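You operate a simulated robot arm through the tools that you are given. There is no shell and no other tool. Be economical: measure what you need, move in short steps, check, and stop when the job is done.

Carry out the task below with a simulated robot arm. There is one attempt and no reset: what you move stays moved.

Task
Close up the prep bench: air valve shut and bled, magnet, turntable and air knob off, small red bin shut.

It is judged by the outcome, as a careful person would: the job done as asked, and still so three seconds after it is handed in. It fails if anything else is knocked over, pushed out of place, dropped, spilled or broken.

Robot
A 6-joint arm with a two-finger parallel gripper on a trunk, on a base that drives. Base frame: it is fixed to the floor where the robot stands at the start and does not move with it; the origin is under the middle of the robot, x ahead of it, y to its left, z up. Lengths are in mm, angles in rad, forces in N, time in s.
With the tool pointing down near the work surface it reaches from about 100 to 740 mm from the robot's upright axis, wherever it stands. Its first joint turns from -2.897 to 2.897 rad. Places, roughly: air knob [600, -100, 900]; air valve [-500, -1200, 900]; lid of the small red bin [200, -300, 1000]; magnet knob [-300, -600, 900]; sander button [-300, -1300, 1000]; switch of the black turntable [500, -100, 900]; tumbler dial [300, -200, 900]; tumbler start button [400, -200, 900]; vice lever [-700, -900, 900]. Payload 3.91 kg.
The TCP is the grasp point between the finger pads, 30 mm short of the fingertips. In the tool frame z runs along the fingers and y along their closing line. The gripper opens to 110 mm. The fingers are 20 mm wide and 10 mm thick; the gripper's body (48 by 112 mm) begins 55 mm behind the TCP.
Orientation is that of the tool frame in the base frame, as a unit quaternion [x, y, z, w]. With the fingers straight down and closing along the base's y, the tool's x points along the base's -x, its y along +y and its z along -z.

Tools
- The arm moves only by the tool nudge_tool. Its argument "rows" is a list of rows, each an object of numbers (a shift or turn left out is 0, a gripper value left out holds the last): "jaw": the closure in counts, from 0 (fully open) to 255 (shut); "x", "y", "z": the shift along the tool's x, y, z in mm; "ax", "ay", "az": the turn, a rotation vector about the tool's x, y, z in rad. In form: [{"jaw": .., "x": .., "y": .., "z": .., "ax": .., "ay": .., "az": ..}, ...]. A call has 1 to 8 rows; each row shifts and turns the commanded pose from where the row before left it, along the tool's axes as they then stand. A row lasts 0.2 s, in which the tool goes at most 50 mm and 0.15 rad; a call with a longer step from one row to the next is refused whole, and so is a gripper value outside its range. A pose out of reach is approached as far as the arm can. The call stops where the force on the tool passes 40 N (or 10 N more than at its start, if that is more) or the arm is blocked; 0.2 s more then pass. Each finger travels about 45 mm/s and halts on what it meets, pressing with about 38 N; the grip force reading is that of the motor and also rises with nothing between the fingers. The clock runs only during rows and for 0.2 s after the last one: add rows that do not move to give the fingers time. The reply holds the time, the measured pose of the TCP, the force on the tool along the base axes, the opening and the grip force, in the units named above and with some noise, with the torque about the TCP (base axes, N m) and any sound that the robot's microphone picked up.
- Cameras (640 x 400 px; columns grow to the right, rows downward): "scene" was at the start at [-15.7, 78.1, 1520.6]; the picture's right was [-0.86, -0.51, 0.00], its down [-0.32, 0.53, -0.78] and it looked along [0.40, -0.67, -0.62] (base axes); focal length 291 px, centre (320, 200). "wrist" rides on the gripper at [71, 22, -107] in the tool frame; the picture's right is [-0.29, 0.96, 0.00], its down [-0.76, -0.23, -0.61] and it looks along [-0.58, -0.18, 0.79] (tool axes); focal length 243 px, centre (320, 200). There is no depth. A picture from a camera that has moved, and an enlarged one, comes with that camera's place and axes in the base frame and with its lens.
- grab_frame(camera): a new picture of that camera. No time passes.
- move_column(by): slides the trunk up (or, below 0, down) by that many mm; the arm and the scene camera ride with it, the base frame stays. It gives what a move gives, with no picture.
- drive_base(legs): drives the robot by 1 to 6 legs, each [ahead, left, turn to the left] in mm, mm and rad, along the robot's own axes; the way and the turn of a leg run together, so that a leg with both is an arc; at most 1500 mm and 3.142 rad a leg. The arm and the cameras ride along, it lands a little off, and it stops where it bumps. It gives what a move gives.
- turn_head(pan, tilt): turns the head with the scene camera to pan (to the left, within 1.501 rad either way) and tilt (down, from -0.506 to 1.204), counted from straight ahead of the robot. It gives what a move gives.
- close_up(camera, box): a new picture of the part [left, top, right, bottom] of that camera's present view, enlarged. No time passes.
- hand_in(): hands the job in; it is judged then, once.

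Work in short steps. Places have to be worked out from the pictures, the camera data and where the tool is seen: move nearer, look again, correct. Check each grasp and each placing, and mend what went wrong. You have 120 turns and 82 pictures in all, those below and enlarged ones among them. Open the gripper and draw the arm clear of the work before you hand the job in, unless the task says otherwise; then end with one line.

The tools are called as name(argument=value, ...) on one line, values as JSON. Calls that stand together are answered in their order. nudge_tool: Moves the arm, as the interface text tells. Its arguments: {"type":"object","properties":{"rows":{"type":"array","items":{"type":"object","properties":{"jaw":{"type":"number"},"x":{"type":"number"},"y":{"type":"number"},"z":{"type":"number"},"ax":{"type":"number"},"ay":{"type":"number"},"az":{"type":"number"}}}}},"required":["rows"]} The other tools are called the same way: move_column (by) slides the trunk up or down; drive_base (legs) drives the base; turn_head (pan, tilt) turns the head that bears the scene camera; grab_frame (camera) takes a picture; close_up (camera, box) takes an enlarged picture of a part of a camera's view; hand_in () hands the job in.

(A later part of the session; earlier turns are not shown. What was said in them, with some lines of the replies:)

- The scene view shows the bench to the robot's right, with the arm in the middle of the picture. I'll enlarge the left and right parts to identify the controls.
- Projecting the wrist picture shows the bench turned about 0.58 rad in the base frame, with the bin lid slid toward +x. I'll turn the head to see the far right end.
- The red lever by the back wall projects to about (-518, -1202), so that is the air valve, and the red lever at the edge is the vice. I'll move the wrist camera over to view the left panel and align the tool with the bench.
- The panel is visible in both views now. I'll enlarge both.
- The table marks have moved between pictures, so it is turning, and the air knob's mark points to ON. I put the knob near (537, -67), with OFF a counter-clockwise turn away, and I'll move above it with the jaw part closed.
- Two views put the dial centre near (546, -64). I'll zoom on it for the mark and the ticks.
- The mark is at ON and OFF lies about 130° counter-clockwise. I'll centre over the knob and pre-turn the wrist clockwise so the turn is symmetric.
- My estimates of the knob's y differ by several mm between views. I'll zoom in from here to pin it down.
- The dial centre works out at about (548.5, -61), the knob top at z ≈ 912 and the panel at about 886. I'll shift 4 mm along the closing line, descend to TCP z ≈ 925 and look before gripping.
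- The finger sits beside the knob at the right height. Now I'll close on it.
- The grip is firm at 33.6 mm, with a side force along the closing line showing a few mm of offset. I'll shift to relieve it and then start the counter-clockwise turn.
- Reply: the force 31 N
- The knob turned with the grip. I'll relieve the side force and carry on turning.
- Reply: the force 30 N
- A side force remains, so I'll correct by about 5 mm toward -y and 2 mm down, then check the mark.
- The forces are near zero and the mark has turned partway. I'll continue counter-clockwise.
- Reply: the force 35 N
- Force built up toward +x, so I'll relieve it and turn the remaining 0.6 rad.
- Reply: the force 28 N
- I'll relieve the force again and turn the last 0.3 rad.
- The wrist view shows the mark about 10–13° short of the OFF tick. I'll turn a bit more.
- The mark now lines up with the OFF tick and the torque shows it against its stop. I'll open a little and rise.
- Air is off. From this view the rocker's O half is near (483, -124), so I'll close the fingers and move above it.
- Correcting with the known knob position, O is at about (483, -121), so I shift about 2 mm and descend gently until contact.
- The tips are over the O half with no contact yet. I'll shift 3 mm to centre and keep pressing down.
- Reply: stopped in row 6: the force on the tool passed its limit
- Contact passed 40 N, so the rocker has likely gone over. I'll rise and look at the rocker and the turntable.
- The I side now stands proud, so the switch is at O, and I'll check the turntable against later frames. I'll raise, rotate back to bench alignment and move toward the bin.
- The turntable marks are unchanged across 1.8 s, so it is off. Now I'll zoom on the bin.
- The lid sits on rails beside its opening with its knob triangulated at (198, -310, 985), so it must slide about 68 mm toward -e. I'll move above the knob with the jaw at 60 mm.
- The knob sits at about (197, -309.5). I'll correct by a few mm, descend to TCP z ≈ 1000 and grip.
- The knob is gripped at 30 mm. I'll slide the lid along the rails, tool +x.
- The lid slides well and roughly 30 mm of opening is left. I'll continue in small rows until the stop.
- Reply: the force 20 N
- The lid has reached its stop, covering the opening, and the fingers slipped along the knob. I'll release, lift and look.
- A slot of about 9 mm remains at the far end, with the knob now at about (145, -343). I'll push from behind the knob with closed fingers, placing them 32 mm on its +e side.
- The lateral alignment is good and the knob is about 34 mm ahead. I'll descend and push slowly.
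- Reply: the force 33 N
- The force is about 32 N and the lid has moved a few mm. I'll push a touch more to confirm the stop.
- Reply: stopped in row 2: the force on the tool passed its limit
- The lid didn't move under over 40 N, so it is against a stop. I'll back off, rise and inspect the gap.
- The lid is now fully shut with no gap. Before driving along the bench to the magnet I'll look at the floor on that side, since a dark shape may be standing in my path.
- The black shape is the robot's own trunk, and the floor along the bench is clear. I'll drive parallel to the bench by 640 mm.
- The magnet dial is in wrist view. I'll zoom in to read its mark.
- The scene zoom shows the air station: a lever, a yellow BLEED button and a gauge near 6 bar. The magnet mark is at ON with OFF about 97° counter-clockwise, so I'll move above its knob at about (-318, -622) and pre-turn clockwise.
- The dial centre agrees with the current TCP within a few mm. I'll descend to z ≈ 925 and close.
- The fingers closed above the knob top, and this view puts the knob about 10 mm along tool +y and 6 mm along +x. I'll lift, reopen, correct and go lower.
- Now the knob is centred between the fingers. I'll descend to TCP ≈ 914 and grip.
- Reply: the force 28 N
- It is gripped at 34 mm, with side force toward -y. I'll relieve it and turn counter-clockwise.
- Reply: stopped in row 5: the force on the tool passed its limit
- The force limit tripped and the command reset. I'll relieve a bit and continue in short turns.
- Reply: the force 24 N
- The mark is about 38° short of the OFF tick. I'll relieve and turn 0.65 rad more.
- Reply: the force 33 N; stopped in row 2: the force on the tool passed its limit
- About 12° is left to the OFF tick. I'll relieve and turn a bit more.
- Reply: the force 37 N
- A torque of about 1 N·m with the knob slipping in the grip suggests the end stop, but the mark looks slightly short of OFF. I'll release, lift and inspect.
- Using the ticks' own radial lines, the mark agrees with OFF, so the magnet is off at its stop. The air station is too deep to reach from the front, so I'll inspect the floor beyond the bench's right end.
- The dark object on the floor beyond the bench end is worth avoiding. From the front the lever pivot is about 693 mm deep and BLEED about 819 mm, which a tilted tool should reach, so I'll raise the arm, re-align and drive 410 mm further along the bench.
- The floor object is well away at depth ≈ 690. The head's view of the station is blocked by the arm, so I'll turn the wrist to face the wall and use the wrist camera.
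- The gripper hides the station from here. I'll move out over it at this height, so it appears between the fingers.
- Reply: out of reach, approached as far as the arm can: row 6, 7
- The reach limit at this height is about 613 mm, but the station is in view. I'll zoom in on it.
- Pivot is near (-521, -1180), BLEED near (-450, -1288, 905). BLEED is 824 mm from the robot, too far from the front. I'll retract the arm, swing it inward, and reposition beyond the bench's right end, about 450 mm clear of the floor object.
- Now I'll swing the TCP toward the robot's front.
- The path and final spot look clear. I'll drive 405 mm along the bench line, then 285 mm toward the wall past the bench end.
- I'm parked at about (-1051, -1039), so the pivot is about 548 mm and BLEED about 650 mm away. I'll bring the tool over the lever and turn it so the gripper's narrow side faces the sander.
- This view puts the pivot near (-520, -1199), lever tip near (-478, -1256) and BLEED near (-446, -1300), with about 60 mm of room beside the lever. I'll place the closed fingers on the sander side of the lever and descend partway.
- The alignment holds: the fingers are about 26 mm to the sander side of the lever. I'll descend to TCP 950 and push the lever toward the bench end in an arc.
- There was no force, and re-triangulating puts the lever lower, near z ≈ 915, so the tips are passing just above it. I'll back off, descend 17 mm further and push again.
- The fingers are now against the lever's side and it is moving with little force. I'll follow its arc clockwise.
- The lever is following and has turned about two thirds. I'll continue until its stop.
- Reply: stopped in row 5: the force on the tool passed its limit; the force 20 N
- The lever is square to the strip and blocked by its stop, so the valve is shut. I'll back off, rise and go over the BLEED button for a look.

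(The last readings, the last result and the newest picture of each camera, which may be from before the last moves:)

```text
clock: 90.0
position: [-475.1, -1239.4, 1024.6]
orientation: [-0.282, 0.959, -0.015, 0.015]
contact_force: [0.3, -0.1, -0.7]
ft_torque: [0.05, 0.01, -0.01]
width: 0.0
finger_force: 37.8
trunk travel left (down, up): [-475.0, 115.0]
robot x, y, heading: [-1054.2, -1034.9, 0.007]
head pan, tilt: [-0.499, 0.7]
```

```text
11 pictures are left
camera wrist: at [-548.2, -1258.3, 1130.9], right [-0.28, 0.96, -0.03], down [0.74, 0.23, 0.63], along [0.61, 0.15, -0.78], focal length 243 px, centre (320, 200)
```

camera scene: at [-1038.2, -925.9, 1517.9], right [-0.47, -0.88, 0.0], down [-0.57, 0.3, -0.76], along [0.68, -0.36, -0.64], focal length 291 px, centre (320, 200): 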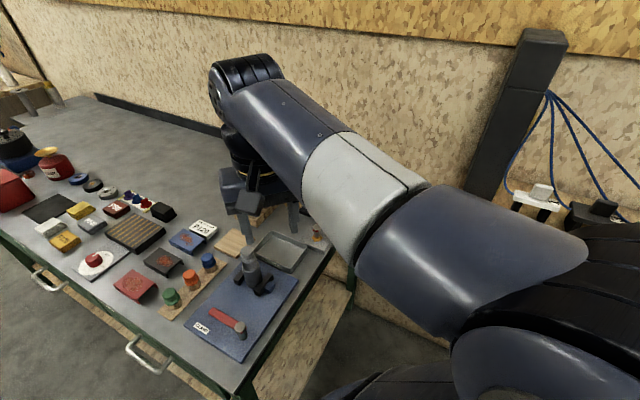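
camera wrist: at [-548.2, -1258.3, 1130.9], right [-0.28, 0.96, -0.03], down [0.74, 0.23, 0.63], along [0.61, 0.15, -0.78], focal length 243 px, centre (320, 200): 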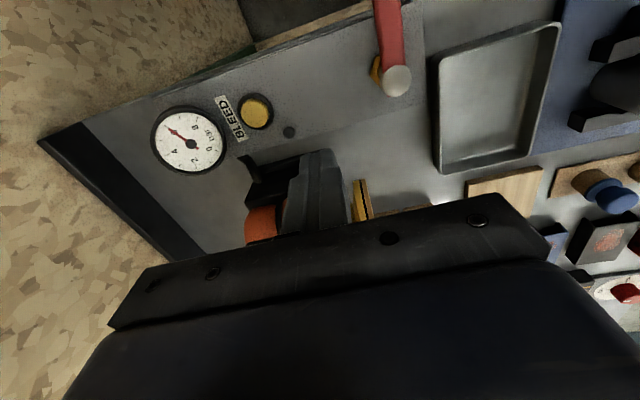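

The lever is perpendicular (shut) and the gauge still reads about 6 bar. BLEED is at about (-450, -1300), so I'll move over it and descend partway.

nudge_tool(rows=[{"x": 6.2, "y": -32.3}, {"x": 6.2, "y": -32.3}, {"z": 30}, {"z": 25}])

grab_frame(camera="wrist")

```text
clock: 91.0
position: [-447.8, -1301.3, 974.9]
orientation: [-0.283, 0.959, -0.016, 0.015]
contact_force: [0.9, -0.2, 0.3]
ft_torque: [0.0, -0.03, 0.01]
width: 0.0
finger_force: 37.7
trunk travel left (down, up): [-475.0, 115.0]
robot x, y, heading: [-1048.3, -1038.6, 0.015]
head pan, tilt: [-0.499, 0.7]
```

```text
10 pictures are left
camera wrist: at [-522.3, -1320.8, 1080.3], right [-0.28, 0.96, -0.03], down [0.74, 0.23, 0.63], along [0.61, 0.15, -0.77], focal length 243 px, centre (320, 200)
```

wrist: 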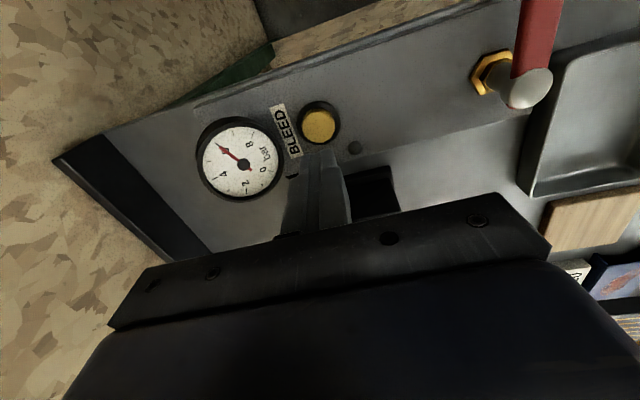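

The button is about 4 mm off the tip. I'll correct that and press down in small steps.

nudge_tool(rows=[{"x": 3.5, "y": -2.5}, {"z": 25}, {"z": 10}, {"z": 4}, {"z": 4}, {"z": 4}])

grab_frame(camera="wrist")

```text
clock: 92.4
position: [-446.9, -1307.5, 927.7]
orientation: [-0.284, 0.958, -0.016, 0.015]
contact_force: [-0.4, 0.0, -0.7]
ft_torque: [0.0, -0.04, -0.01]
width: 0.1
finger_force: 38.1
trunk travel left (down, up): [-475.0, 115.0]
robot x, y, heading: [-1051.8, -1037.9, 0.015]
head pan, tilt: [-0.499, 0.7]
```

```text
9 pictures are left
camera wrist: at [-521.3, -1326.2, 1032.7], right [-0.28, 0.96, -0.03], down [0.74, 0.23, 0.63], along [0.61, 0.15, -0.78], focal length 243 px, centre (320, 200)
```

wrist: 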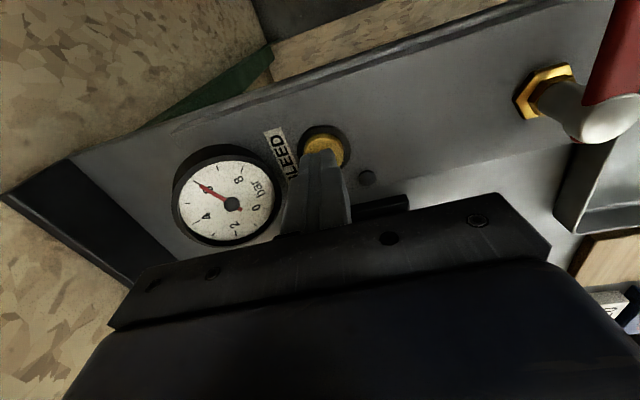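

The tip is right over the button. I'll keep pressing and hold.

nudge_tool(rows=[{"z": 3}, {"z": 3}, {"z": 3}, {"z": 3}, {"z": 2}, {}, {}, {}])

```text
clock: 94.2
position: [-446.5, -1306.1, 913.4]
orientation: [-0.284, 0.959, -0.016, 0.014]
contact_force: [0.0, -0.4, 2.4]
ft_torque: [0.0, 0.01, 0.01]
width: 0.0
finger_force: 37.4
trunk travel left (down, up): [-475.0, 115.0]
robot x, y, heading: [-1051.8, -1035.2, 0.012]
head pan, tilt: [-0.499, 0.7]
heard: click
```

A click was heard at contact. I'll press slightly deeper and hold for the pressure to drop.

nudge_tool(rows=[{"z": 2}, {"z": 2}, {}, {}, {}, {}, {}, {}])

close_up(camera="wrist", box=[140, 100, 400, 260])

```text
clock: 96.0
position: [-445.6, -1306.6, 910.0]
orientation: [-0.284, 0.959, -0.017, 0.015]
contact_force: [1.6, 4.2, 15.9]
ft_torque: [0.07, 0.07, -0.05]
width: 0.2
finger_force: 37.8
trunk travel left (down, up): [-475.0, 115.0]
robot x, y, heading: [-1054.2, -1039.6, 0.007]
head pan, tilt: [-0.499, 0.7]
```

```text
2.46 times, centred on (270, 180) of wrist
camera zoom: at [-520.3, -1325.7, 1015.0], right [-0.28, 0.96, -0.03], down [0.74, 0.23, 0.63], along [0.61, 0.15, -0.77], focal length 597 px, centre (443, 249)
```

zoom: 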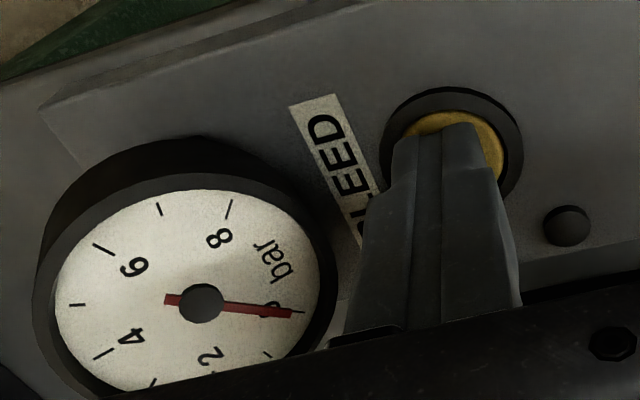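

The gauge has dropped to 0 bar. I'll hold a moment more, release, rise and verify it stays at zero.

nudge_tool(rows=[{}, {}, {}, {"z": -30}, {"z": -40}, {"z": -40}, {"z": -40}])

nudge_tool(rows=[{"x": 20, "y": 40}, {"x": 20, "y": 40}, {"jaw": 0}, {}, {}, {}, {}])

grab_frame(camera="wrist")

```text
clock: 97.6
position: [-451.9, -1303.4, 1057.5]
orientation: [-0.284, 0.959, -0.015, 0.015]
contact_force: [0.7, 0.3, 0.6]
ft_torque: [-0.04, 0.01, -0.02]
width: 0.0
finger_force: 37.6
trunk travel left (down, up): [-475.0, 115.0]
robot x, y, heading: [-1052.0, -1036.7, 0.007]
head pan, tilt: [-0.499, 0.7]
```

```text
clock: 99.2
position: [-529.0, -1259.5, 1053.4]
orientation: [-0.284, 0.958, -0.016, 0.014]
contact_force: [0.1, 0.4, 0.3]
ft_torque: [-0.02, 0.04, 0.0]
width: 104.6
finger_force: 0.0
trunk travel left (down, up): [-475.0, 115.0]
robot x, y, heading: [-1052.7, -1038.2, 0.012]
head pan, tilt: [-0.499, 0.7]
```

```text
7 pictures are left
camera wrist: at [-602.6, -1279.0, 1158.1], right [-0.28, 0.96, -0.03], down [0.74, 0.23, 0.63], along [0.61, 0.15, -0.78], focal length 243 px, centre (320, 200)
```

wrist: 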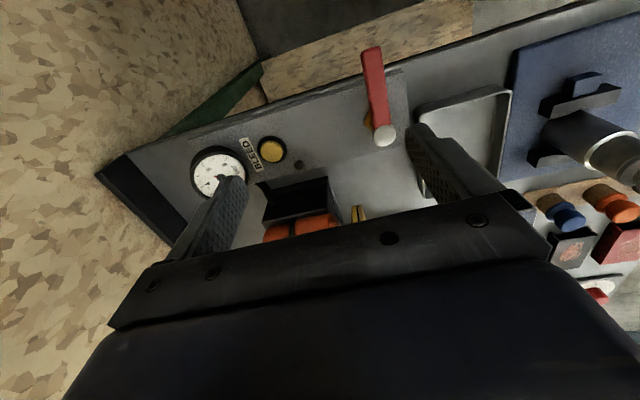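

The lever stays shut and everything else stands as it was. I'll raise the arm, pull back and check the gauge once more.

nudge_tool(rows=[{"z": -45}, {"z": -45}, {"z": -45}, {"x": 45}, {"x": 20}])

close_up(camera="wrist", box=[200, 80, 440, 230])

```text
clock: 100.4
position: [-586.8, -1290.7, 1187.0]
orientation: [-0.284, 0.959, -0.015, 0.014]
contact_force: [0.3, 0.1, 0.2]
ft_torque: [-0.03, 0.0, -0.01]
width: 110.1
finger_force: 0.1
trunk travel left (down, up): [-475.0, 115.0]
robot x, y, heading: [-1051.1, -1040.0, 0.016]
head pan, tilt: [-0.499, 0.7]
```

```text
2.67 times, centred on (320, 155) of wrist
camera zoom: at [-661.7, -1310.2, 1293.0], right [-0.28, 0.96, -0.03], down [0.74, 0.23, 0.63], along [0.61, 0.15, -0.77], focal length 647 px, centre (320, 320)
```

zoom: 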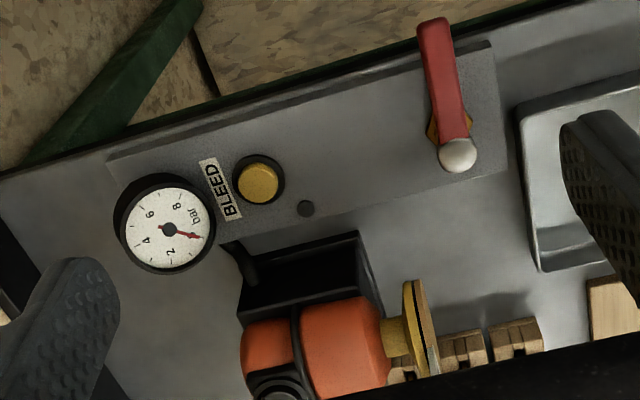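

The gauge still reads 0 and the lever is shut. I'll take a last look at the rest of the bench.

turn_head(pan=-0.2, tilt=0.55)

grab_frame(camera="scene")

```text
clock: 101.2
position: [-586.6, -1290.4, 1187.9]
orientation: [-0.283, 0.959, -0.015, 0.016]
contact_force: [-0.3, -0.1, -0.6]
ft_torque: [-0.02, 0.0, -0.02]
width: 110.3
finger_force: 0.0
trunk travel left (down, up): [-475.0, 115.0]
robot x, y, heading: [-1052.0, -1039.1, 0.006]
head pan, tilt: [-0.201, 0.55]
```

```text
5 pictures are left
camera scene: at [-1024.4, -903.5, 1531.1], right [-0.19, -0.98, 0.0], down [-0.51, 0.1, -0.85], along [0.84, -0.16, -0.52], focal length 291 px, centre (320, 200)
```

scene: 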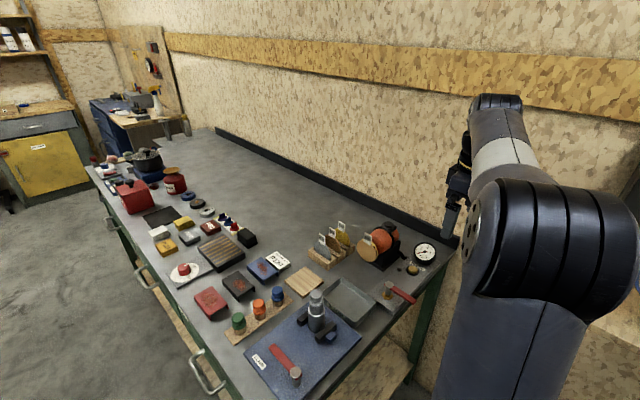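

Everything stands in place, the bin is shut, the arm is clear and the gripper is open. I'm handing in.

hand_in()

```text
The job is handed in.
```

The prep bench is closed up: the air valve is shut and bled to 0 bar, the magnet, turntable and air knob are off, and the small red bin is shut.
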